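You operate a simulated robot arm through the tools that you are given. There is no shell and no other tool.

The job below is to be done with a simulated robot arm. You get a single attempt, and the scene is never put back.

JOB
Freeze the blue tray in the cold drawer and leave the cabinet running.
Fine: drawer shut, dial to COLD, wait till the screen reads FROZEN.

It is judged by the outcome, as a careful person would: the job done as asked, and still so three seconds after it is handed in. It fails if anything else is knocked over, pushed out of place, dropped, spilled or broken.

ROBOT AND FRAMES
A 7-joint arm with a two-finger parallel gripper, fixed in place. Base frame: the origin is at the foot of the arm, x ahead of it, y to its left, z up; the work surface is at about z = 0.9. Readings come in m, rad, newtons and seconds.
Its first joint turns from -2.601 to 2.601 rad. Payload 3.5 kg.
The tool frame sits at the grasp point between the pads (the TCP): z along the fingers, y along the line on which they close. The tips reach 0.023 m beyond it. The gripper opens to 0.094 m. The fingers are 0.038 m wide and 0.01 m thick; the gripper's body (0.054 by 0.096 m) begins 0.039 m behind the TCP.
Orientation is that of the tool frame in the base frame, as [roll, pitch, yaw] about the fixed x, y, z axes, in that order (R = Rz(yaw) Ry(pitch) Rx(roll)). With the fingers straight down and closing along the base's y, the tool's x points along the base's -x, its y along +y and its z along -z.

CONTROLS
- The arm moves only by the tool nudge_tool. Its argument "commands" is a list of rows, each a list of 7 numbers: the shift along the tool's x, y, z in m, then the turn, a rotation vector about the tool's x, y, z in degrees, then the opening, from 0 (shut) to 1 (fully open). In form: [[dx, dy, dz, ax, ay, az, grip], ...]. A call has 1 to 20 rows; each row shifts and turns the commanded pose from where the row before left it, along the tool's axes as they then stand. Rows are played at 5 a second. More than 0.05 m and 0.15 rad between two rows, or a gripper value outside its range, and nothing of the call is played. Where a pose cannot be reached the arm comes as near as it can. A force on the tool above 40 N (or 10 N above the force at the start of the call, whichever is more), or a blocked arm, ends the call early, and 0.2 s more pass. Each finger travels about 0.153 m/s and halts on what it meets, pressing with about 36 N; the grip force reading is that of the motor and also rises with nothing between the fingers. The clock runs only during rows and for 0.2 s after the last one: add rows that do not move to give the fingers time. The reply holds the time, the measured pose of the TCP, the force on the tool along the base axes, the opening and the grip force, in the units named above and with some noise, with the torque about the TCP (base axes, N m) and any sound that the robot's microphone picked up, and new pictures: "show" is both (left out), scene, wrist or none.
- Cameras (640 x 400 px; columns grow to the right, rows downward): "scene" is fixed at [0.2332, -0.6396, 1.5592]; the picture's right is [0.73, -0.69, 0.00], its down [-0.29, -0.31, -0.91] and it looks along [0.62, 0.66, -0.42] (base axes); focal length 353 px, centre (320, 200). "wrist" rides on the gripper at [0.086, 0.016, -0.074] in the tool frame; the picture's right is [-0.18, 0.98, 0.00], its down [-0.58, -0.11, -0.81] and it looks along [-0.79, -0.15, 0.59] (tool axes); focal length 243 px, centre (320, 200). There is no depth. A picture from a camera that has moved, and an enlarged one, comes with that camera's place and axes in the base frame and with its lens. The place of the scene camera against the robot may be out by one fixed shift of up to 0.025 m in any direction.
- close_up(camera, box): a new picture of the part [left, top, right, bottom] of that camera's present view, enlarged. It takes no simulated time.
- finish_job(): hands the job in; it is judged then, once.

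Nothing tells you positions but the pictures and the camera data. Unless the task says otherwise, let go and move clear before handing in.

The tools are called after ">>>" as a command line: name --pt "numbers of a row" for each row, then --argument value for the rest, lists and objects as JSON in quotes. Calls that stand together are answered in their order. nudge_tool: Moves the arm, as the interface text tells. Its arguments: {"type":"object","properties":{"commands":{"type":"array","items":{"type":"array","items":{"type":"number"}}},"show":{"type":"string","enum":["both","scene","wrist","none"]}},"required":["commands"]} The other tools are called the same way: close_up (camera, box) takes an enlarged picture of a part of a camera's view; finish_job () hands the job in.

At the start:

```text
time: 0.0
position: [0.7578, 0.7955, 1.2783]
orientation: [3.139, 0.0, 3.141]
wrist_force: [0.1, 0.2, 0.6]
torque: [0.03, 0.02, -0.01]
finger_gap: 0.0937
grip_force: 0.1
```

scene: 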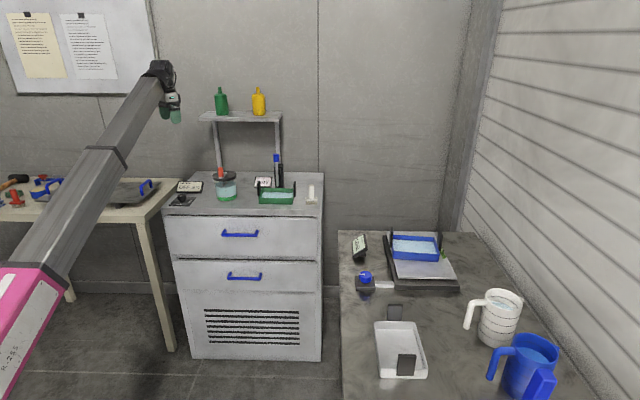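
wrist: 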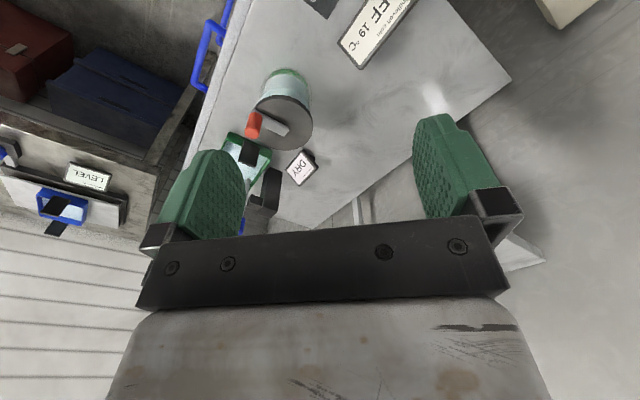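

I see a cabinet with two drawers (blue handles), a dial and screens on top, and a right-hand bench with a blue tray sitting on a level-plate device. I'll take enlarged views first to read the labels and locate things.

>>> close_up --camera "scene" --box '[150, 160, 340, 290]'

>>> close_up --camera "scene" --box '[330, 220, 480, 310]'

>>> close_up --camera "scene" --box '[0, 160, 180, 220]'

>>> close_up --camera "scene" --box '[0, 0, 160, 100]'

>>> close_up --camera "wrist" --box '[180, 0, 420, 200]'

>>> close_up --camera "wrist" --box '[0, 120, 160, 250]'

```text
3.08 times, centred on (245, 225) of scene
camera zoom: at [0.2332, -0.6396, 1.5592], right [0.73, -0.69, 0.0], down [-0.29, -0.31, -0.91], along [0.62, 0.66, -0.42], focal length 1087 px, centre (551, 123)
```

zoom: 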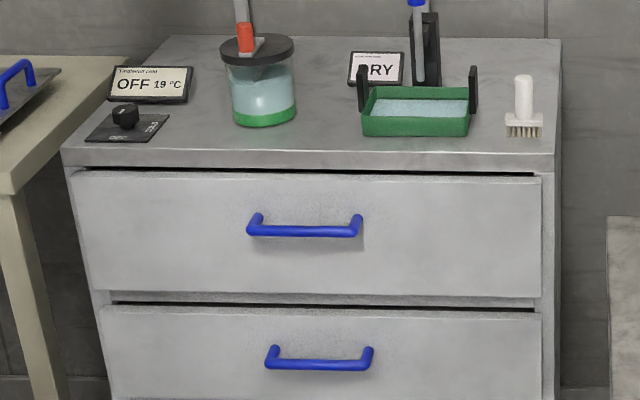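

```text
4.27 times, centred on (405, 265) of scene
camera zoom: at [0.2332, -0.6396, 1.5592], right [0.73, -0.69, 0.0], down [-0.29, -0.31, -0.91], along [0.62, 0.66, -0.42], focal length 1507 px, centre (-43, -77)
```

zoom: 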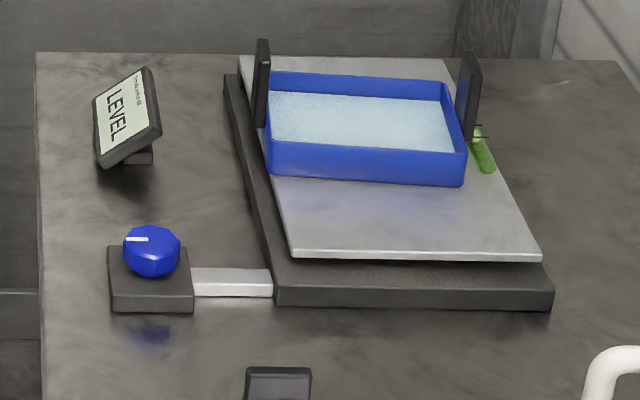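

```text
3.56 times, centred on (90, 190) of scene
camera zoom: at [0.2332, -0.6396, 1.5592], right [0.73, -0.69, 0.0], down [-0.29, -0.31, -0.91], along [0.62, 0.66, -0.42], focal length 1256 px, centre (1138, 236)
```

zoom: 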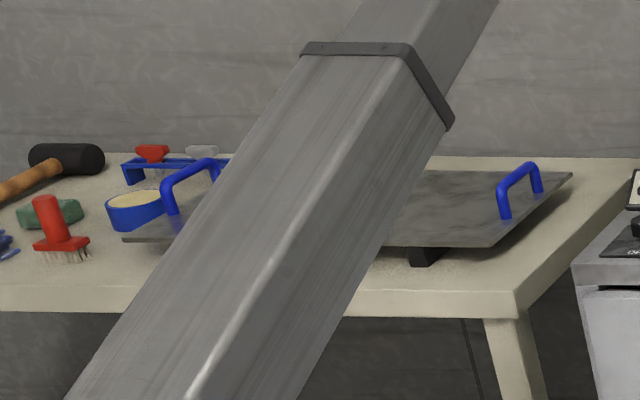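

```text
4.00 times, centred on (80, 50) of scene
camera zoom: at [0.2332, -0.6396, 1.5592], right [0.73, -0.69, 0.0], down [-0.29, -0.31, -0.91], along [0.62, 0.66, -0.42], focal length 1413 px, centre (1280, 800)
```

zoom: 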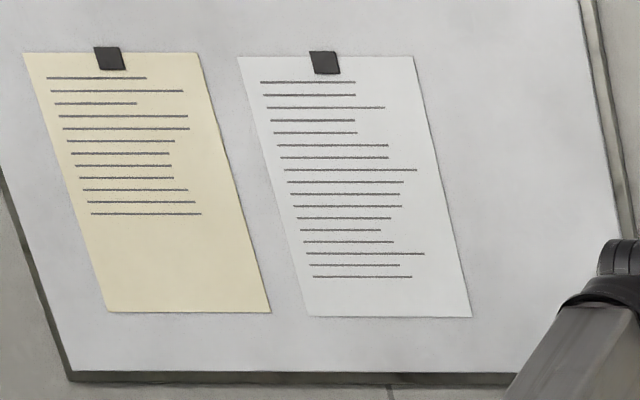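

```text
2.00 times, centred on (300, 100) of wrist
camera zoom: at [0.6709, 0.8106, 1.3528], right [0.18, 0.98, 0.0], down [0.58, -0.11, 0.81], along [0.79, -0.15, -0.59], focal length 485 px, centre (360, 400)
```

zoom: 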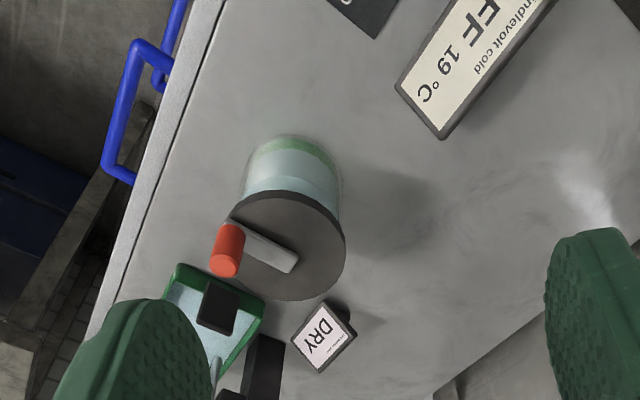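

```text
3.08 times, centred on (80, 185) of wrist
camera zoom: at [0.6709, 0.8106, 1.3528], right [0.18, 0.98, 0.0], down [0.58, -0.11, 0.81], along [0.79, -0.15, -0.59], focal length 746 px, centre (1058, 246)
```

zoom: 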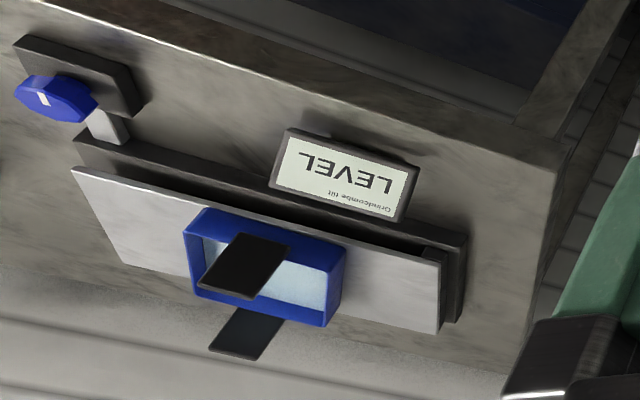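

The cold cabinet ahead has two drawers, an "OFF 19 °C" screen and a small black dial on top; the blue water-filled tray with two black lugs is on the tilt table to the right. I'll enlarge the dial, drawer fronts and tray for more detail before moving.

>>> close_up --camera "scene" --box '[160, 172, 220, 212]'

>>> close_up --camera "scene" --box '[160, 205, 330, 311]'

>>> close_up --camera "scene" --box '[240, 145, 330, 210]'

>>> close_up --camera "scene" --box '[340, 280, 600, 400]'

>>> close_up --camera "wrist" --box '[300, 0, 420, 75]'

>>> close_up --camera "scene" --box '[380, 220, 480, 290]'

```text
10.00 times, centred on (190, 192) of scene
camera zoom: at [0.2332, -0.6396, 1.5592], right [0.73, -0.69, 0.0], down [-0.29, -0.31, -0.91], along [0.62, 0.66, -0.42], focal length 3532 px, centre (1620, 280)
```

zoom: 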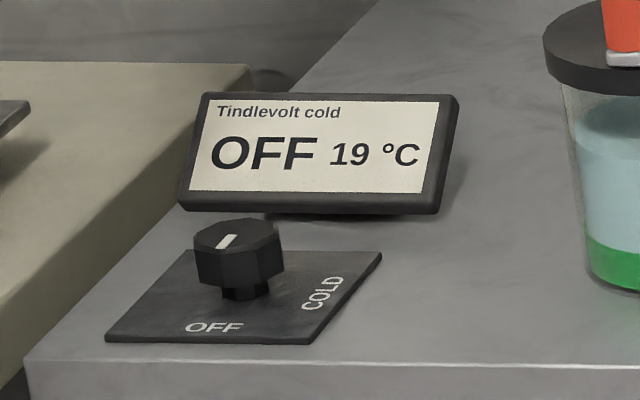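

```text
3.76 times, centred on (245, 258) of scene
camera zoom: at [0.2332, -0.6396, 1.5592], right [0.73, -0.69, 0.0], down [-0.29, -0.31, -0.91], along [0.62, 0.66, -0.42], focal length 1330 px, centre (602, -18)
```

zoom: 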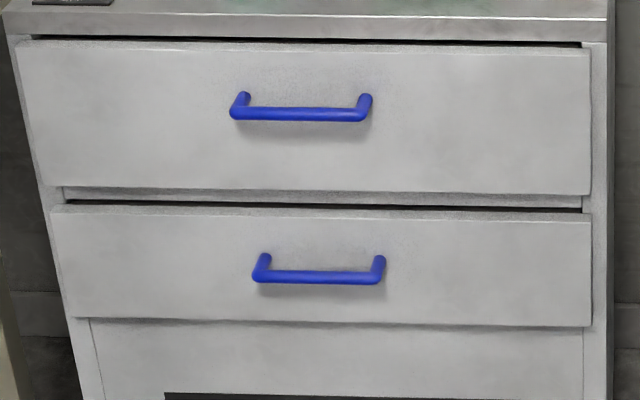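

```text
6.15 times, centred on (285, 178) of scene
camera zoom: at [0.2332, -0.6396, 1.5592], right [0.73, -0.69, 0.0], down [-0.29, -0.31, -0.91], along [0.62, 0.66, -0.42], focal length 2174 px, centre (535, 338)
```

zoom: 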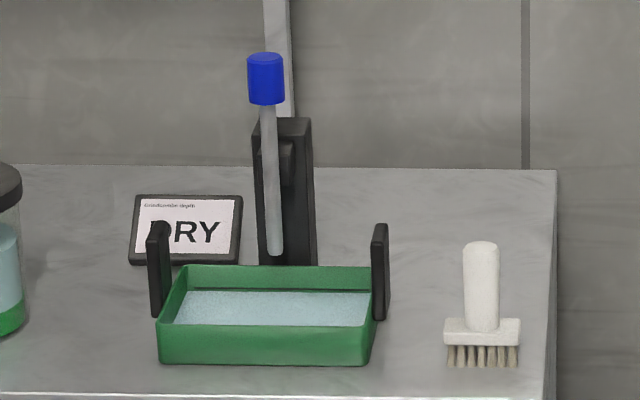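

```text
2.46 times, centred on (470, 340) of scene
camera zoom: at [0.2332, -0.6396, 1.5592], right [0.73, -0.69, 0.0], down [-0.29, -0.31, -0.91], along [0.62, 0.66, -0.42], focal length 869 px, centre (-49, -145)
```

zoom: 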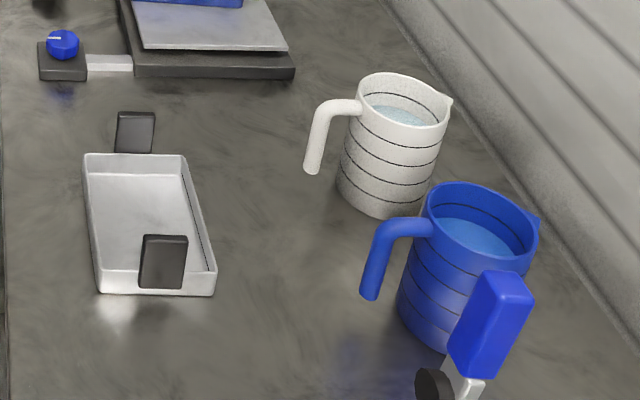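

```text
5.33 times, centred on (360, 38) of wrist
camera zoom: at [0.6709, 0.8106, 1.3528], right [0.18, 0.98, 0.0], down [0.58, -0.11, 0.81], along [0.79, -0.15, -0.59], focal length 1294 px, centre (107, 1067)
```

zoom: 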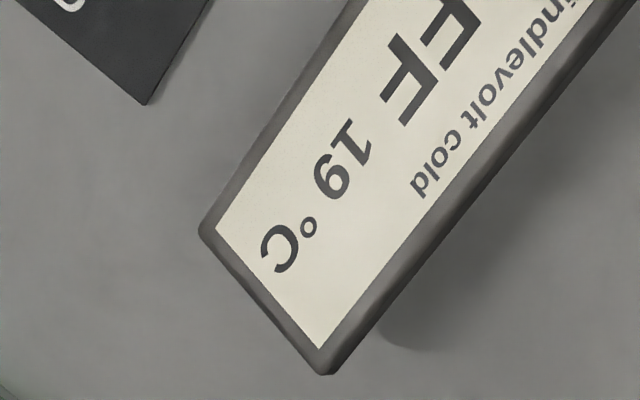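

```text
5.71 times, centred on (430, 255) of scene
camera zoom: at [0.2332, -0.6396, 1.5592], right [0.73, -0.69, 0.0], down [-0.29, -0.31, -0.91], along [0.62, 0.66, -0.42], focal length 2018 px, centre (-309, -114)
```

zoom: 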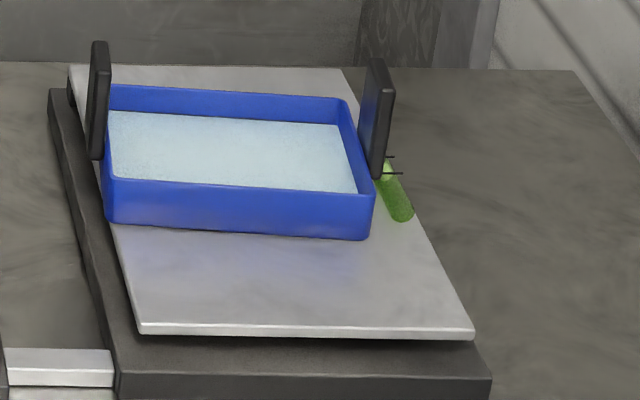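

The cold drawer cabinet stands at roughly 45° in front of the arm. Triangulating both cameras puts the blue tray near (1.15, -0.12) with its lugs at z≈0.95, and the bench a bit lower than the cabinet top. I'll swing high over free space to look at the tray with the wrist camera.

>>> nudge_tool --pt "0.003 -0.047 0.002 0 0 0 1" --pt "0.003 -0.047 0.002 0 0 0 1" --pt "0.003 -0.047 0.002 0 0 0 1" --pt "0.003 -0.047 0.002 0 0 0 1" --pt "0.003 -0.047 0.002 0 0 0 1" --pt "0.003 -0.047 0.002 0 0 0 1" --pt "0.003 -0.047 0.002 0 0 0 1" --pt "0.003 -0.047 0.002 0 0 0 1" --pt "0.003 -0.047 0.002 0 0 0 1" --pt "0.003 -0.047 0.002 0 0 0 1" --pt "0.003 -0.047 0.002 0 0 0 1" --pt "0.003 -0.047 0.002 0 0 0 1" --pt "0.003 -0.047 0.002 0 0 0 1" --pt "0.003 -0.047 0.002 0 0 0 1" --pt "0.003 -0.047 0.002 0 0 0 1" --pt "0.003 -0.047 0.002 0 0 0 1" --pt "0.003 -0.047 0.002 0 0 0 1"

```text
time: 2.7
position: [0.7598, 0.2357, 1.1595]
orientation: [3.133, 0.012, 3.124]
wrist_force: [-0.4, 12.7, -3.5]
torque: [-1.21, -0.34, -1.29]
finger_gap: 0.0939
grip_force: 0.1
out of reach, approached as far as the arm can: row 2, 3, 4, 5, 6, 7, 8, 9, 10, 11, 12, 13
stopped in row 13: the force on the tool passed its limit at 67 N (the readings are from after the stop); the commanded pose is now the measured one
camera wrist: at [0.6717, 0.2542, 1.2336], right [0.2, 0.98, 0.01], down [0.57, -0.13, 0.81], along [0.8, -0.16, -0.58], focal length 243 px, centre (320, 200)
```

scene: 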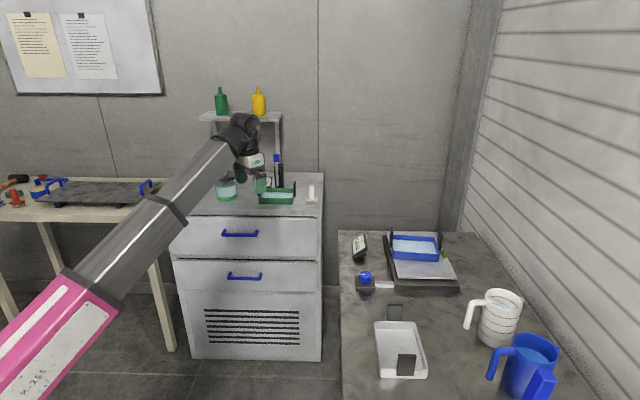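
wrist: 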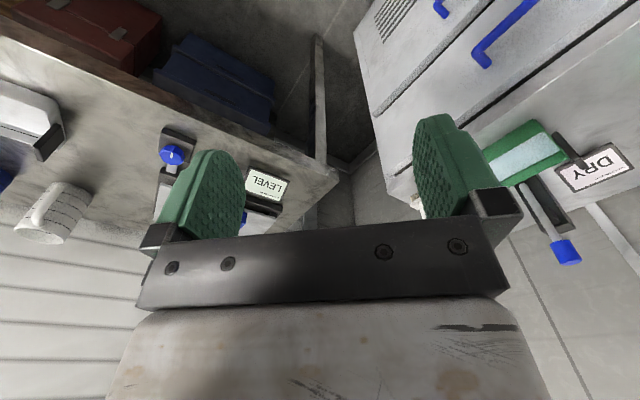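

The arm stopped early with a force spike at (0.76, 0.24, 1.16), and many rows were out of reach. I'll check the pictures for any contact or anything disturbed before moving on.

>>> close_up --camera "scene" --box '[150, 100, 340, 230]'

>>> close_up --camera "scene" --box '[0, 100, 300, 300]'

>>> close_up --camera "wrist" --box '[100, 80, 340, 230]'

>>> nudge_tool --pt "0 0 0 0 0 0 1" --pt "0 0 0 0 0 0 1" --show "none"

```text
3.08 times, centred on (245, 165) of scene
camera zoom: at [0.2332, -0.6396, 1.5592], right [0.73, -0.69, 0.0], down [-0.29, -0.31, -0.91], along [0.62, 0.66, -0.42], focal length 1087 px, centre (551, 308)
```

zoom: 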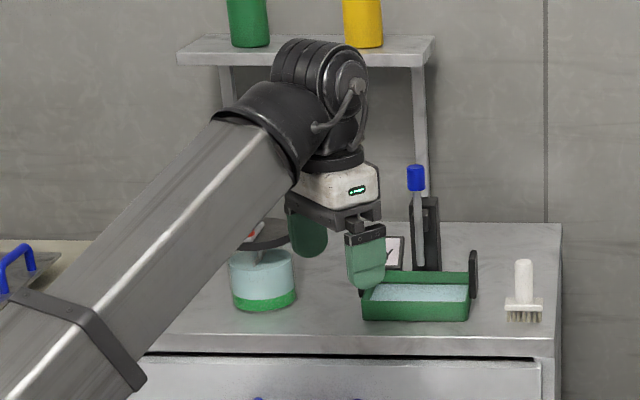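

```text
2.00 times, centred on (150, 200) of scene
camera zoom: at [0.2332, -0.6396, 1.5592], right [0.73, -0.69, 0.0], down [-0.29, -0.31, -0.91], along [0.62, 0.66, -0.42], focal length 706 px, centre (660, 200)
```

zoom: 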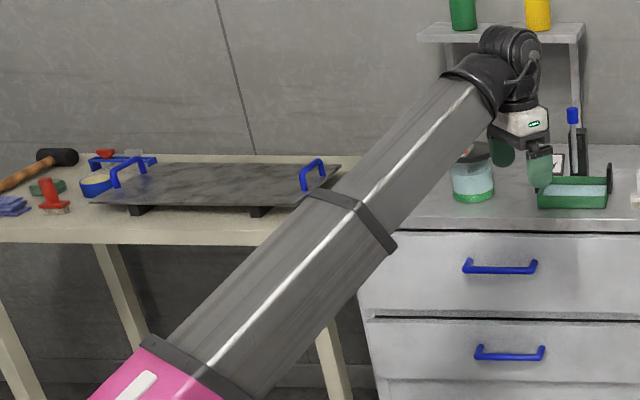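

```text
2.67 times, centred on (220, 155) of wrist
camera zoom: at [0.6717, 0.2542, 1.2336], right [0.2, 0.98, 0.01], down [0.57, -0.13, 0.81], along [0.8, -0.16, -0.58], focal length 647 px, centre (587, 320)
```

zoom: 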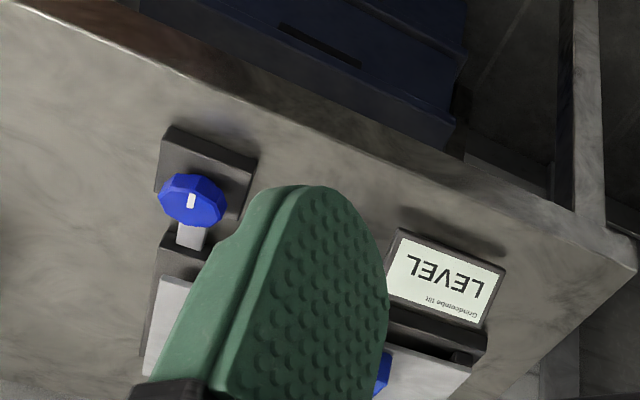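

```text
time: 3.3
position: [0.7586, 0.238, 1.159]
orientation: [3.135, 0.013, 3.124]
wrist_force: [-0.7, 21.5, -7.6]
torque: [-1.91, -0.74, -2.04]
finger_gap: 0.0941
grip_force: 0.1
```

The contact is the camera/hand side touching the arm's own forearm (force location matches), nothing in the scene moved. I'll turn the tool about its axis to swing the camera away from the forearm and rise a little.

>>> nudge_tool --pt "0 0.01 0 0 0 5 1" --pt "0 0.01 -0.01 0 0 6 1" --pt "0 0 -0.01 0 0 8 1" --pt "0 0 -0.01 0 0 8 1" --pt "0 0 -0.01 0 0 8 1" --pt "0 0 -0.01 0 0 8 1" --pt "0 0 -0.01 0 0 7 1" --pt "0 0 0 0 0 0 1"

```text
time: 5.1
position: [0.7748, 0.2618, 1.1862]
orientation: [3.115, 0.007, 2.249]
wrist_force: [-0.2, 0.6, 0.7]
torque: [0.01, 0.0, -0.01]
finger_gap: 0.0943
grip_force: 0.0
out of reach, approached as far as the arm can: row 3, 4, 5, 6, 7
camera wrist: at [0.7316, 0.3383, 1.2609], right [0.88, 0.47, 0.03], down [0.26, -0.53, 0.81], along [0.4, -0.7, -0.59], focal length 243 px, centre (320, 200)
```

scene: 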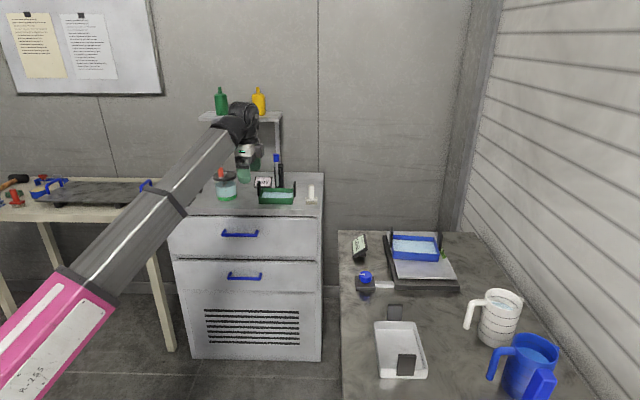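
wrist: 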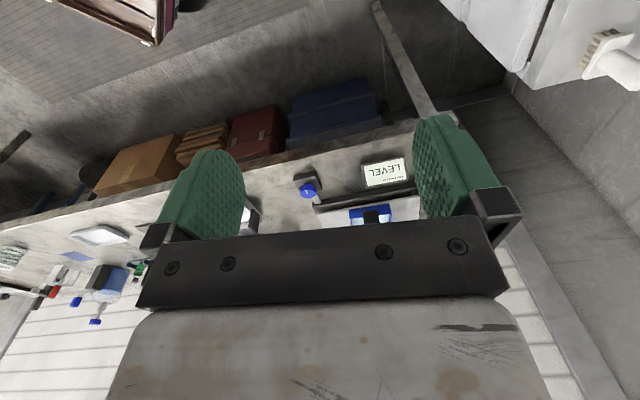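

Contact is gone and everything looks unchanged. I'll move closer to the blue tray at this height so it comes into clear view of the wrist camera.

>>> nudge_tool --pt "-0.035 -0.02 0 0 0 0 1" --pt "-0.035 -0.02 0 0 0 0 1" --pt "-0.035 -0.02 0 0 0 0 1" --pt "-0.035 -0.02 0 0 0 0 1" --pt "0 0 0 0 0 -7 1" --pt "0 0 0 0 0 -7 1" --pt "0 0 0 0 0 0 1"

```text
time: 6.7
position: [0.8039, 0.103, 1.1804]
orientation: [3.12, 0.014, 2.497]
wrist_force: [-0.2, 1.2, 0.7]
torque: [0.0, -0.02, -0.02]
finger_gap: 0.094
grip_force: 0.0
out of reach, approached as far as the arm can: row 1
camera wrist: at [0.7425, 0.1674, 1.2547], right [0.74, 0.68, 0.02], down [0.38, -0.44, 0.81], along [0.56, -0.59, -0.58], focal length 243 px, centre (320, 200)
```

scene: 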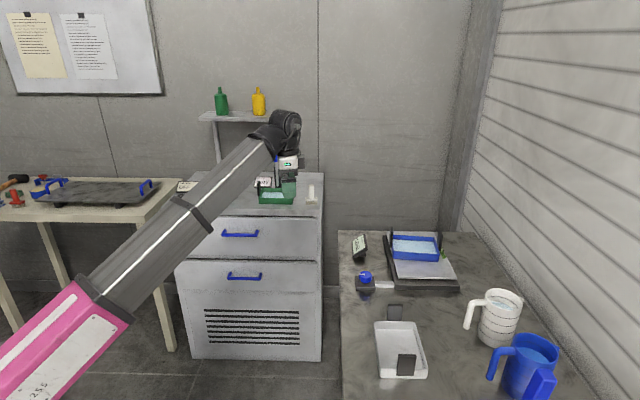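
wrist: 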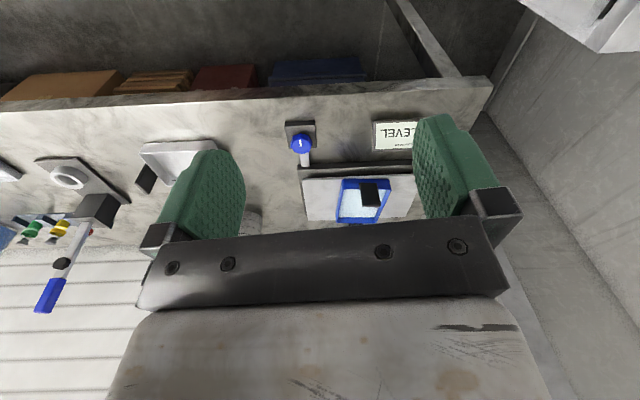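

>>> close_up --camera "wrist" --box '[270, 100, 440, 225]'

>>> close_up --camera "wrist" --box '[0, 130, 260, 300]'

```text
3.20 times, centred on (355, 162) of wrist
camera zoom: at [0.7425, 0.1674, 1.2547], right [0.74, 0.68, 0.02], down [0.38, -0.44, 0.81], along [0.56, -0.59, -0.58], focal length 776 px, centre (208, 320)
```

zoom: 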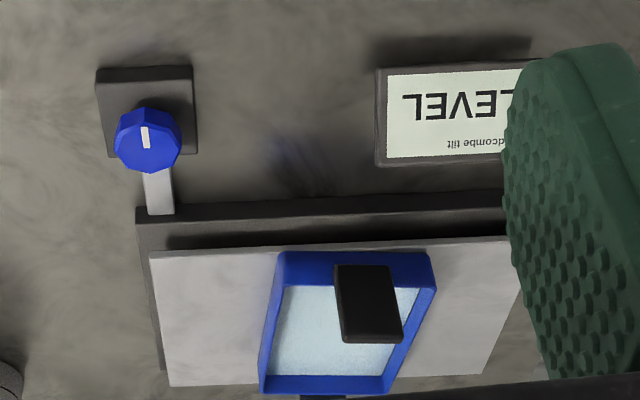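

```text
2.35 times, centred on (130, 215) of wrist
camera zoom: at [0.7425, 0.1674, 1.2547], right [0.74, 0.68, 0.02], down [0.38, -0.44, 0.81], along [0.56, -0.59, -0.58], focal length 571 px, centre (767, 165)
```

zoom: 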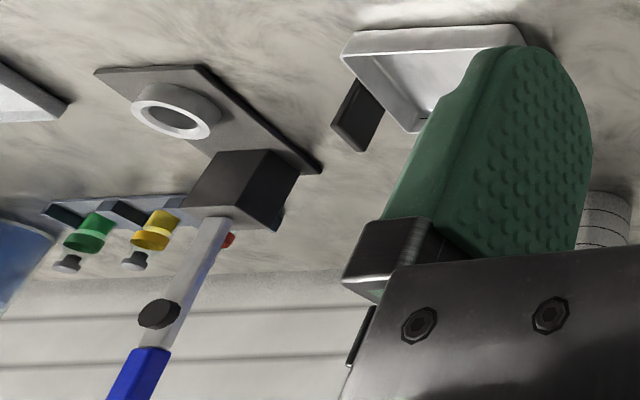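

The tray's near lug is at about (1.107, -0.061) with its top at z≈0.977 and rim ≈0.933, at a radius of 1.11 m; I'll need to tilt the tool outward. I'll move out a bit and turn the tool about its axis in free space, toward lining up with the lug.

>>> nudge_tool --pt "-0.039 -0.002 0.005 0 0 0 1" --pt "-0.039 -0.002 0.005 0 0 0 1" --pt "-0.039 -0.002 0.005 0 0 0 1" --pt "-0.039 -0.002 0.005 0 0 0 1" --pt "0 0 0 0 0 8 1" --pt "0 0 0 0 0 8 1" --pt "0 0 0 0 0 8 1" --pt "0 0 0 0 0 8 1" --pt "0 0 0 0 0 8 1" --pt "0 0 0 0 0 8 1" --pt "0 0 0 0 0 0 1"

```text
time: 9.1
position: [0.9218, 0.0026, 1.1633]
orientation: [3.13, -0.006, 1.657]
wrist_force: [-0.2, 0.0, -0.3]
torque: [0.02, -0.03, 0.01]
finger_gap: 0.094
grip_force: 0.1
camera wrist: at [0.9303, 0.0904, 1.2385], right [1.0, -0.1, 0.01], down [-0.07, -0.59, 0.8], along [-0.07, -0.8, -0.6], focal length 243 px, centre (320, 200)
```

scene: 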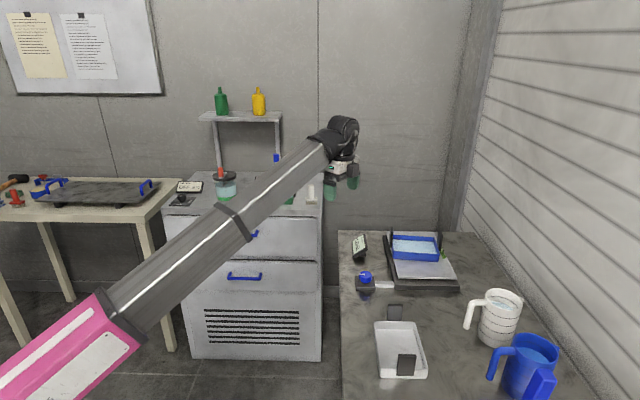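
wrist: 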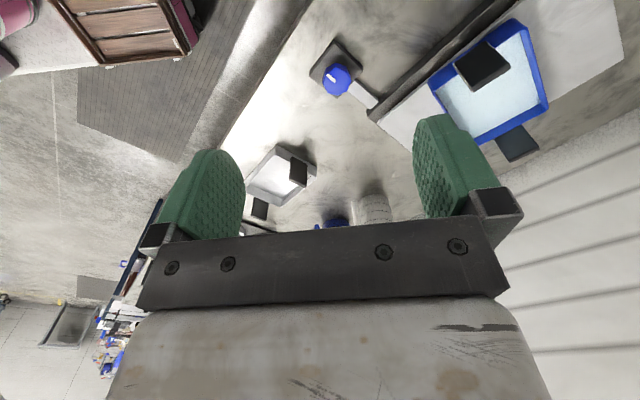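

Reach is fine here. I'll finish the turn so the fingers close along the tray's long axis, and tilt the tool outward with the camera on the upper side.

>>> nudge_tool --pt "0 0 0 0 0 7.8 1" --pt "0 0 0 0 0 7.8 1" --pt "0 0 0 0 0 7.8 1" --pt "0 0 0 0 0 7.8 1" --pt "0 0 0 0 0 7.8 1" --pt "0 0 0 0 0 7.8 1" --pt "0 0 0 0 0 7.4 1" --pt "0 0 0 0 8 0 1" --pt "0 0 0 0 8 0 1" --pt "0 0 0 0 8 0 1" --pt "0 0 0 0 8 0 1" --pt "0 0 0 0 8 0 1" --pt "0 0 0 0 0 0 1"

```text
time: 11.9
position: [0.9223, 0.0034, 1.1623]
orientation: [3.138, -0.715, 0.717]
wrist_force: [-0.7, -0.2, 0.1]
torque: [-0.02, -0.05, 0.0]
finger_gap: 0.094
grip_force: 0.0
camera wrist: at [0.946, 0.0017, 1.2765], right [0.54, -0.83, -0.12], down [-0.8, -0.55, 0.23], along [-0.26, -0.03, -0.97], focal length 243 px, centre (320, 200)
```

scene: 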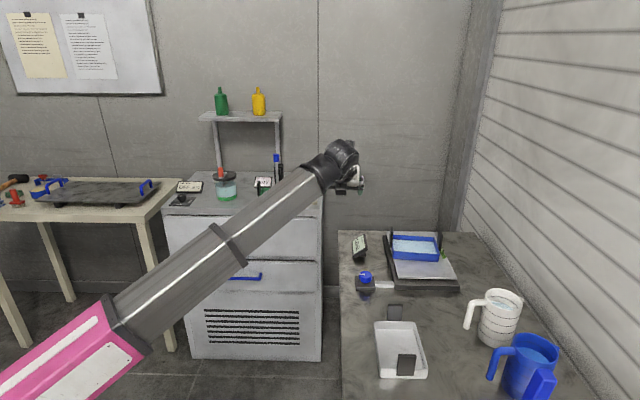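
wrist: 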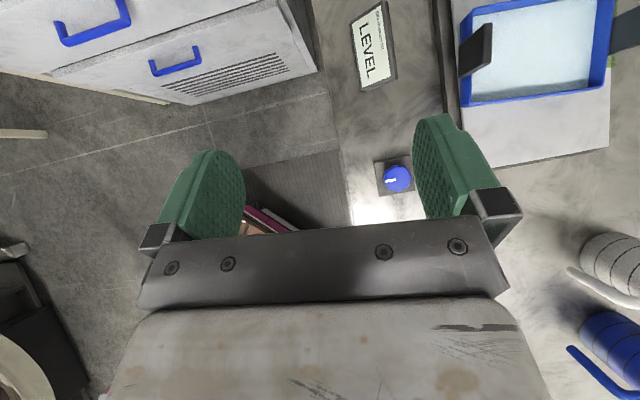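

Both turn and tilt worked, and I now have a near top-down view of the tray's lug. I'll enlarge it for a precise fix.

>>> close_up --camera "wrist" --box '[440, 0, 640, 125]'

>>> close_up --camera "wrist" --box '[0, 0, 320, 200]'

```text
3.20 times, centred on (540, 62) of wrist
camera zoom: at [0.946, 0.0017, 1.2765], right [0.54, -0.83, -0.12], down [-0.8, -0.55, 0.23], along [-0.26, -0.03, -0.97], focal length 776 px, centre (-384, 640)
```

zoom: 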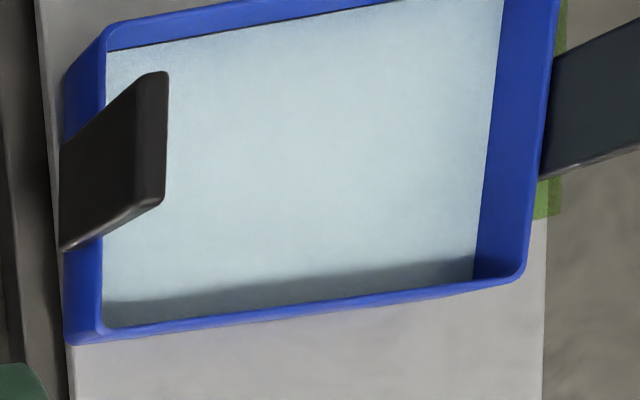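

```text
2.00 times, centred on (160, 100) of wrist
camera zoom: at [0.946, 0.0017, 1.2765], right [0.54, -0.83, -0.12], down [-0.8, -0.55, 0.23], along [-0.26, -0.03, -0.97], focal length 485 px, centre (640, 400)
```

zoom: 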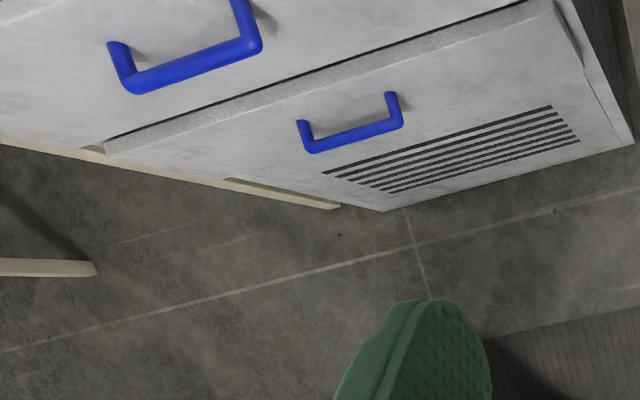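

The lug is centred near (1.103, -0.060), top z≈0.977, about 8 mm thick. I'll move to a standoff about 8 cm above it, keeping the tilt.

>>> nudge_tool --pt "0.0008 0.0333 0.0278 0 0 0 1" --pt "0.0008 0.0333 0.0278 0 0 0 1" --pt "0.0008 0.0333 0.0278 0 0 0 1" --pt "0.0008 0.0333 0.0278 0 0 0 1" --pt "0.0008 0.0333 0.0278 0 0 0 1" --pt "0 0 0 0 0 0 1"

```text
time: 13.3
position: [1.1041, -0.0626, 1.0596]
orientation: [3.137, -0.713, 0.716]
wrist_force: [0.0, 1.1, 0.5]
torque: [-0.01, -0.01, -0.01]
finger_gap: 0.0938
grip_force: 0.0
camera wrist: at [1.1272, -0.0632, 1.1733], right [0.54, -0.83, -0.12], down [-0.8, -0.55, 0.23], along [-0.26, -0.03, -0.97], focal length 243 px, centre (320, 200)
```

scene: 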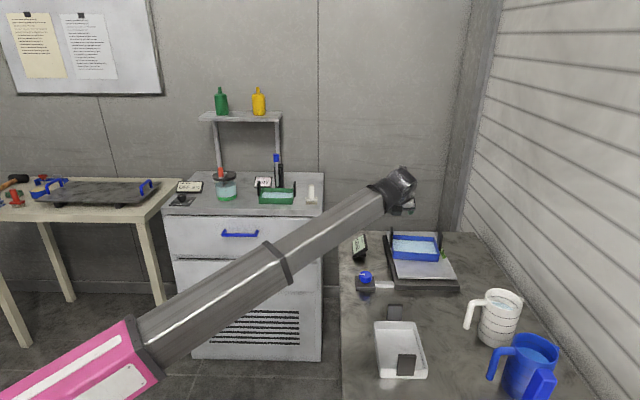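
wrist: 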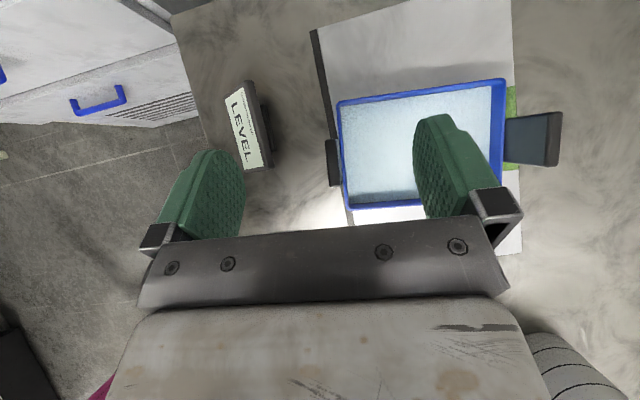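

This standoff is reachable. I'll take an enlarged look at the lug from here to refine its position, before going back to open the drawer first.

>>> close_up --camera "wrist" --box '[300, 60, 580, 235]'

>>> close_up --camera "wrist" --box '[0, 0, 220, 137]'

```text
2.29 times, centred on (440, 148) of wrist
camera zoom: at [1.1272, -0.0632, 1.1733], right [0.54, -0.83, -0.12], down [-0.8, -0.55, 0.23], along [-0.26, -0.03, -0.97], focal length 555 px, centre (46, 320)
```

zoom: 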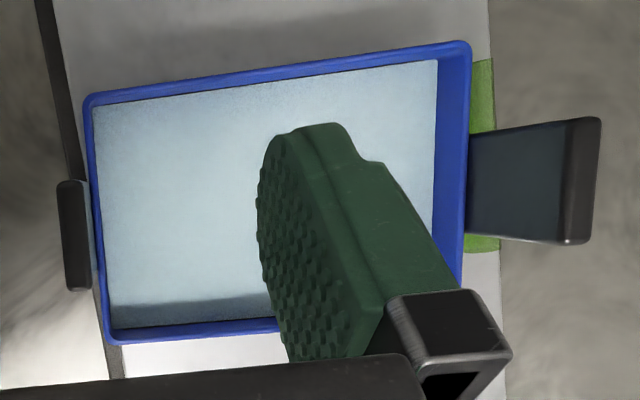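

```text
2.91 times, centred on (110, 68) of wrist
camera zoom: at [1.1272, -0.0632, 1.1733], right [0.54, -0.83, -0.12], down [-0.8, -0.55, 0.23], along [-0.26, -0.03, -0.97], focal length 706 px, centre (931, 582)
```

zoom: 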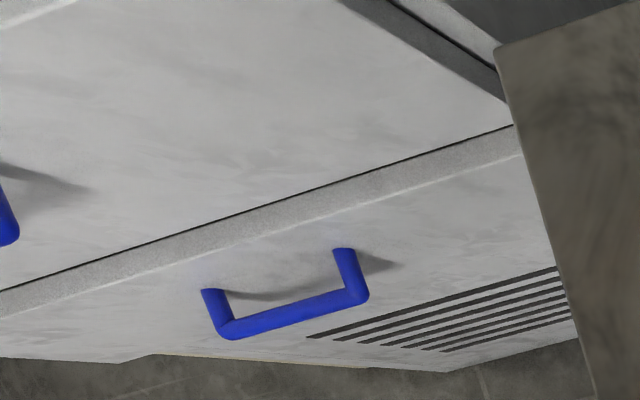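

The lug is confirmed at about (1.105, -0.060); the upper drawer handle is near (0.851, 0.504, 0.817) and the lower near (0.854, 0.510, 0.59). I'll retreat now to the free space in front of the cabinet to open a drawer first.

>>> nudge_tool --pt "0.0195 0 -0.0225 0 0 0 1" --pt "0.0195 0 -0.0225 0 0 0 1" --pt "-0.0116 -0.0444 -0.003 0 0 0 1" --pt "-0.0116 -0.0444 -0.003 0 0 0 1" --pt "-0.0116 -0.0444 -0.003 0 0 0 1" --pt "-0.0116 -0.0444 -0.003 0 0 0 1" --pt "-0.0116 -0.0444 -0.003 0 0 0 1" --pt "-0.0116 -0.0444 -0.003 0 0 0 1" --pt "-0.0116 -0.0444 -0.003 0 0 0 1" --pt "-0.0116 -0.0444 -0.003 0 0 0 1" --pt "-0.0116 -0.0444 -0.003 0 0 0 1" --pt "-0.0116 -0.0444 -0.003 0 0 0 1" --pt "-0.0116 -0.0444 -0.003 0 0 0 1" --pt "-0.0116 -0.0444 -0.003 0 0 0 1" --pt "-0.0116 -0.0444 -0.003 0 0 0 1" --pt "0 0 0 0 0 0 1"

```text
time: 16.7
position: [0.6177, 0.2815, 1.0492]
orientation: [3.139, -0.71, 0.716]
wrist_force: [-0.3, 0.7, 0.0]
torque: [-0.03, 0.01, 0.03]
finger_gap: 0.0939
grip_force: 0.1
camera wrist: at [0.6412, 0.2814, 1.1633], right [0.54, -0.84, -0.12], down [-0.8, -0.55, 0.23], along [-0.26, -0.03, -0.97], focal length 243 px, centre (320, 200)
```

scene: 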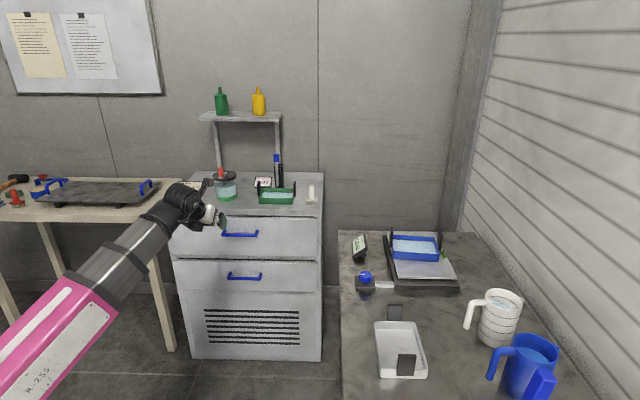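
wrist: 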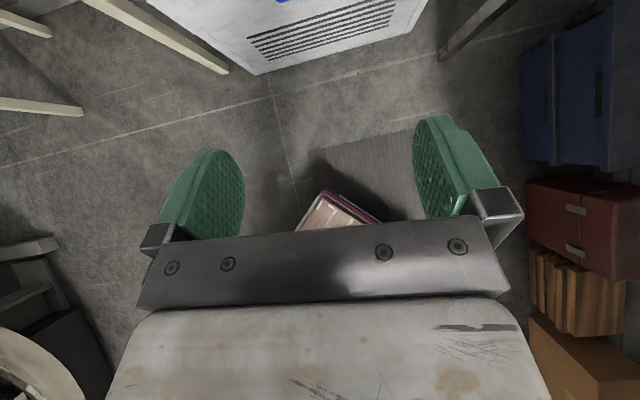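

I'm in the clear space before the cabinet. Now I'll level the tool to point horizontally at the cabinet face and roll it so the fingers will close vertically on a handle bar.

>>> nudge_tool --pt "0 0 0 0 8.2 0 1" --pt "0 0 0 0 8.2 0 1" --pt "0 0 0 0 8.2 0 1" --pt "0 0 0 0 8.2 0 1" --pt "0 0 0 0 8.2 0 1" --pt "0 0 0 0 8.3 0 1" --pt "0 0 0 0 0 -8.2 1" --pt "0 0 0 0 0 -8.2 1" --pt "0 0 0 0 0 -8.2 1" --pt "0 0 0 0 0 -8.2 1" --pt "0 0 0 0 0 -8.2 1" --pt "0 0 0 0 0 -8.2 1" --pt "0 0 0 0 0 -8.2 1" --pt "0 0 0 0 0 -8.2 1" --pt "0 0 0 0 0 -8.2 1" --pt "0 0 0 0 0 -8.2 1" --pt "0 0 0 0 0 -8 1" --pt "0 0 0 0 0 0 1"

```text
time: 20.5
position: [0.62, 0.2819, 1.0506]
orientation: [1.568, 0.006, 2.283]
wrist_force: [0.4, -1.0, -0.1]
torque: [0.03, 0.01, 0.02]
finger_gap: 0.094
grip_force: 0.1
camera wrist: at [0.5066, 0.3002, 1.0663], right [0.12, -0.14, 0.98], down [-0.23, -0.97, -0.11], along [0.97, -0.21, -0.14], focal length 243 px, centre (320, 200)
```

scene: 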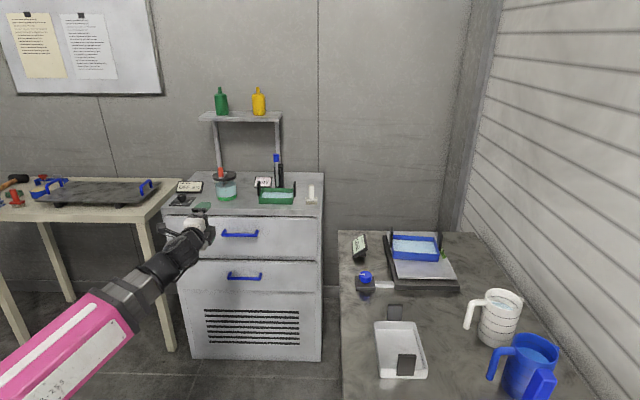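
wrist: 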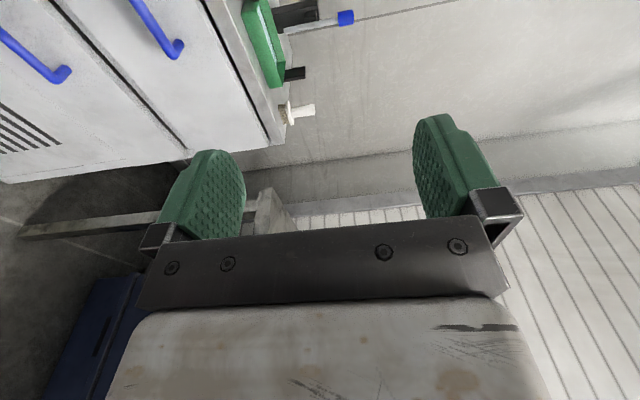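

The tool is horizontal with fingers closing vertically. I'll move to about 12 cm in front of the upper drawer's handle.

>>> nudge_tool --pt "0 0 0 0 3.2 0 1" --pt "0 -0.0334 0.0287 0 0 0 1" --pt "0 -0.0334 0.0287 0 0 0 1" --pt "0 -0.0334 0.0287 0 0 0 1" --pt "0 -0.0334 0.0287 0 0 0 1" --pt "0 -0.0334 0.0287 0 0 0 1" --pt "0 -0.0334 0.0287 0 0 0 1" --pt "0 -0.0334 0.0287 0 0 0 1" --pt "0 0 0 0 0 0 1"

```text
time: 22.5
position: [0.7667, 0.4226, 0.816]
orientation: [1.569, 0.003, 2.338]
wrist_force: [-0.1, -0.2, 0.1]
torque: [0.0, -0.05, 0.03]
finger_gap: 0.0942
grip_force: 0.0
camera wrist: at [0.6534, 0.4332, 0.8314], right [0.13, -0.13, 0.98], down [-0.18, -0.98, -0.11], along [0.98, -0.16, -0.15], focal length 243 px, centre (320, 200)
```

scene: 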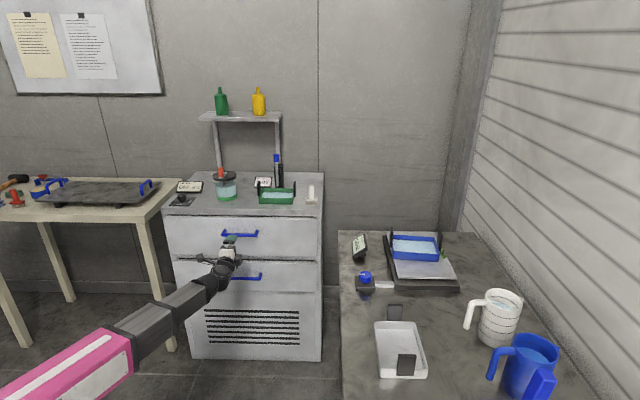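
wrist: 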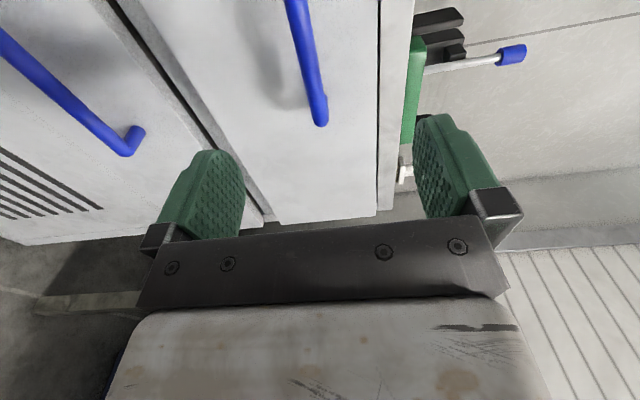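

The upper handle bar sits between the finger planes; I read its height as ≈0.805. I'll approach 9 cm while dropping 1 cm and re-check depth.

>>> nudge_tool --pt "0 -0.003 0.03 0 0 0 1" --pt "0 -0.003 0.03 0 0 0 1" --pt "0 -0.004 0.03 0 0 0 1" --pt "0 0 0 0 0 0 1"

```text
time: 23.5
position: [0.8289, 0.4864, 0.8054]
orientation: [1.569, 0.004, 2.341]
wrist_force: [-0.2, -0.3, 0.3]
torque: [0.0, 0.03, 0.04]
finger_gap: 0.0943
grip_force: 0.0
camera wrist: at [0.717, 0.496, 0.8223], right [0.13, -0.13, 0.98], down [-0.17, -0.98, -0.11], along [0.98, -0.16, -0.15], focal length 243 px, centre (320, 200)
```

scene: 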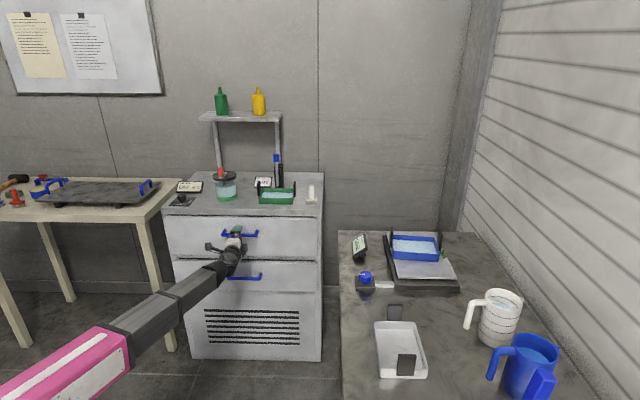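
wrist: 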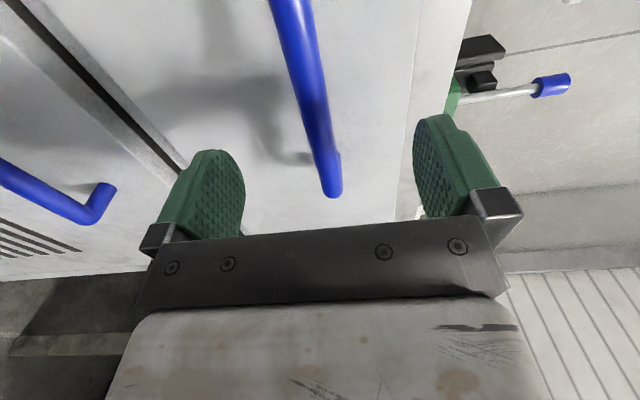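

The bar is now measured at about 4 cm ahead at z≈0.804. I'll advance 3.8 cm and close on it.

>>> nudge_tool --pt "0 -0.0005 0.019 0 0 0 1" --pt "0 -0.0005 0.019 0 0 0 1" --pt "0 0 0 0 0 0 1" --pt "0 0 0 0 0 0 0" --pt "0 0 0 0 0 0 0" --pt "0 0 0 0 0 0 0"

```text
time: 24.9
position: [0.8589, 0.5102, 0.8044]
orientation: [1.57, 0.002, 2.338]
wrist_force: [2.0, 1.2, 6.0]
torque: [0.39, 0.35, -0.27]
finger_gap: 0.0156
grip_force: 44.9
camera wrist: at [0.7446, 0.5215, 0.8218], right [0.13, -0.13, 0.98], down [-0.18, -0.98, -0.11], along [0.98, -0.16, -0.15], focal length 243 px, centre (320, 200)
```

scene: 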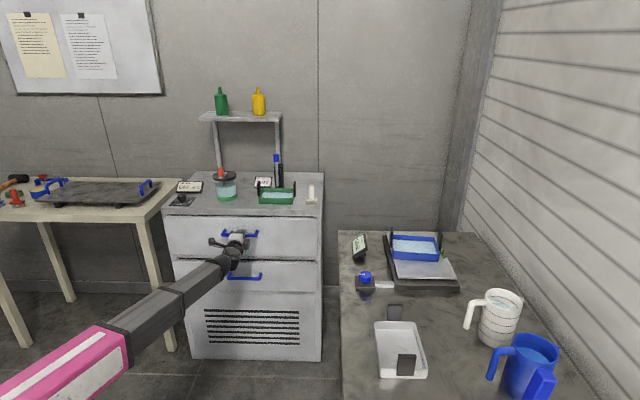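
wrist: 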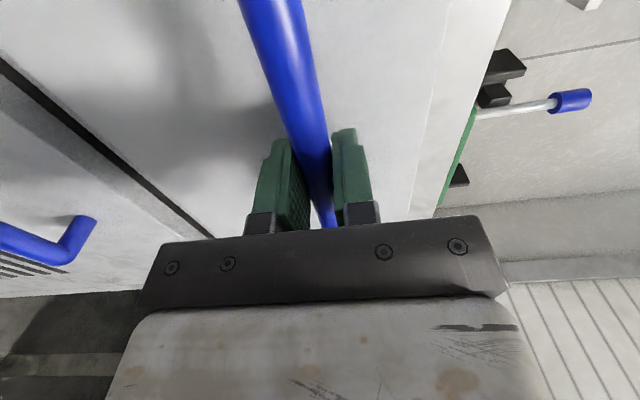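

The gripper is holding the upper bar (gap 15.6 mm). I'll pull gently straight back and look at what comes out.

>>> nudge_tool --pt "0 0 -0.01 0 0 0 0" --pt "0 0 -0.015 0 0 0 0" --pt "0 0 -0.02 0 0 0 0" --pt "0 0 -0.02 0 0 0 0" --pt "0 0 -0.02 0 0 0 0" --pt "0 0 0 0 0 0 0"

```text
time: 26.3
position: [0.7967, 0.4489, 0.8055]
orientation: [1.567, 0.002, 2.335]
wrist_force: [16.0, -20.9, 23.3]
torque: [0.3, 0.12, -0.73]
finger_gap: 0.0156
grip_force: 45.4
camera wrist: at [0.6832, 0.4607, 0.8217], right [0.13, -0.13, 0.98], down [-0.18, -0.98, -0.11], along [0.98, -0.16, -0.15], focal length 243 px, centre (320, 200)
```

scene: 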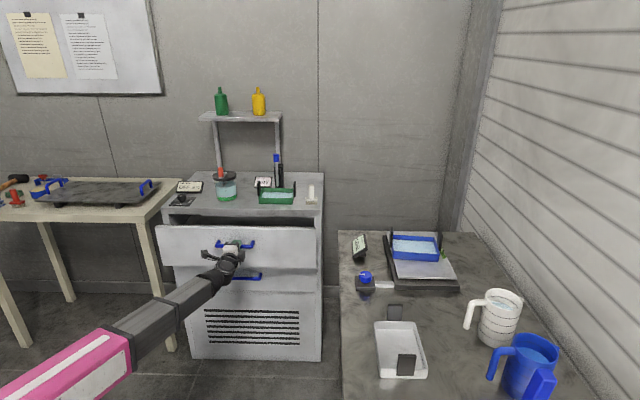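
wrist: 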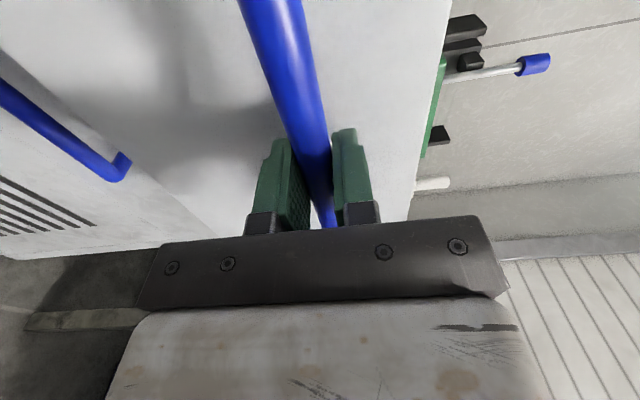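

The upper drawer slides out at about 45°, with a small sideways strain that I'll relieve with tiny corrections. I'll pull another 8 cm and look inside.

>>> nudge_tool --pt "-0.001 0.001 -0.01 0 0 0 0" --pt "-0.0008 0.0005 -0.015 0 0 0 0" --pt "-0.0004 0 -0.02 0 0 0 0" --pt "-0.0004 0 -0.02 0 0 0 0" --pt "-0.0003 0 -0.015 0 0 0 0" --pt "0 0 0 0 0 0 0"

>>> close_up --camera "scene" --box '[140, 170, 340, 295]'

```text
time: 27.7
position: [0.7403, 0.3936, 0.8053]
orientation: [1.572, 0.002, 2.338]
wrist_force: [7.9, -10.4, -30.7]
torque: [0.52, 0.77, -0.05]
finger_gap: 0.0156
grip_force: 45.0
camera wrist: at [0.627, 0.4047, 0.822], right [0.13, -0.13, 0.98], down [-0.18, -0.98, -0.11], along [0.98, -0.16, -0.15], focal length 243 px, centre (320, 200)
```

scene: 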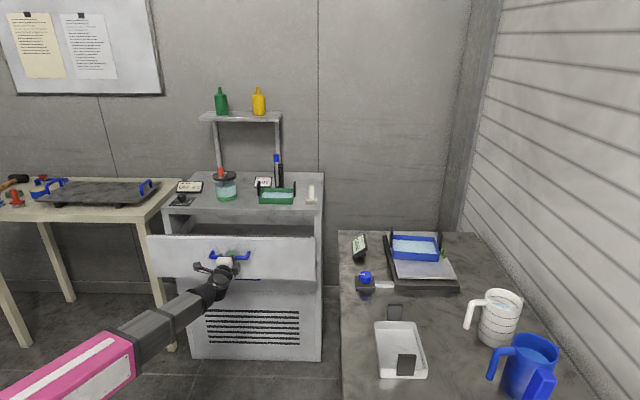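
wrist: 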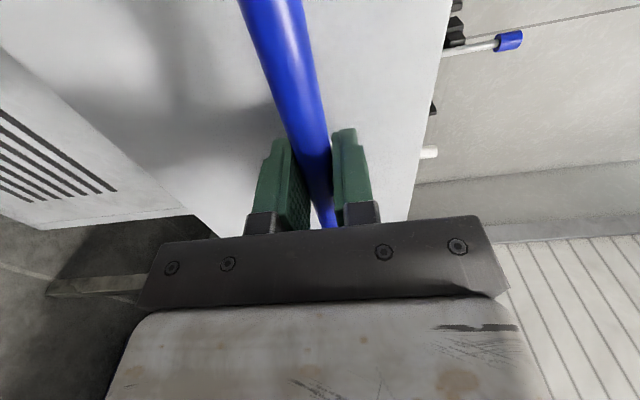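

```text
3.20 times, centred on (240, 232) of scene
camera zoom: at [0.2332, -0.6396, 1.5592], right [0.73, -0.69, 0.0], down [-0.29, -0.31, -0.91], along [0.62, 0.66, -0.42], focal length 1130 px, centre (576, 96)
```

zoom: 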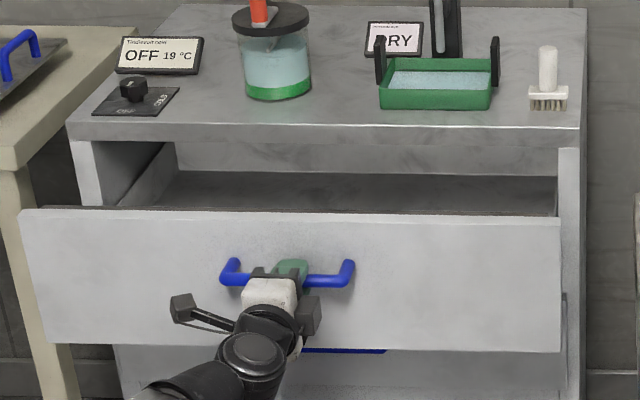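

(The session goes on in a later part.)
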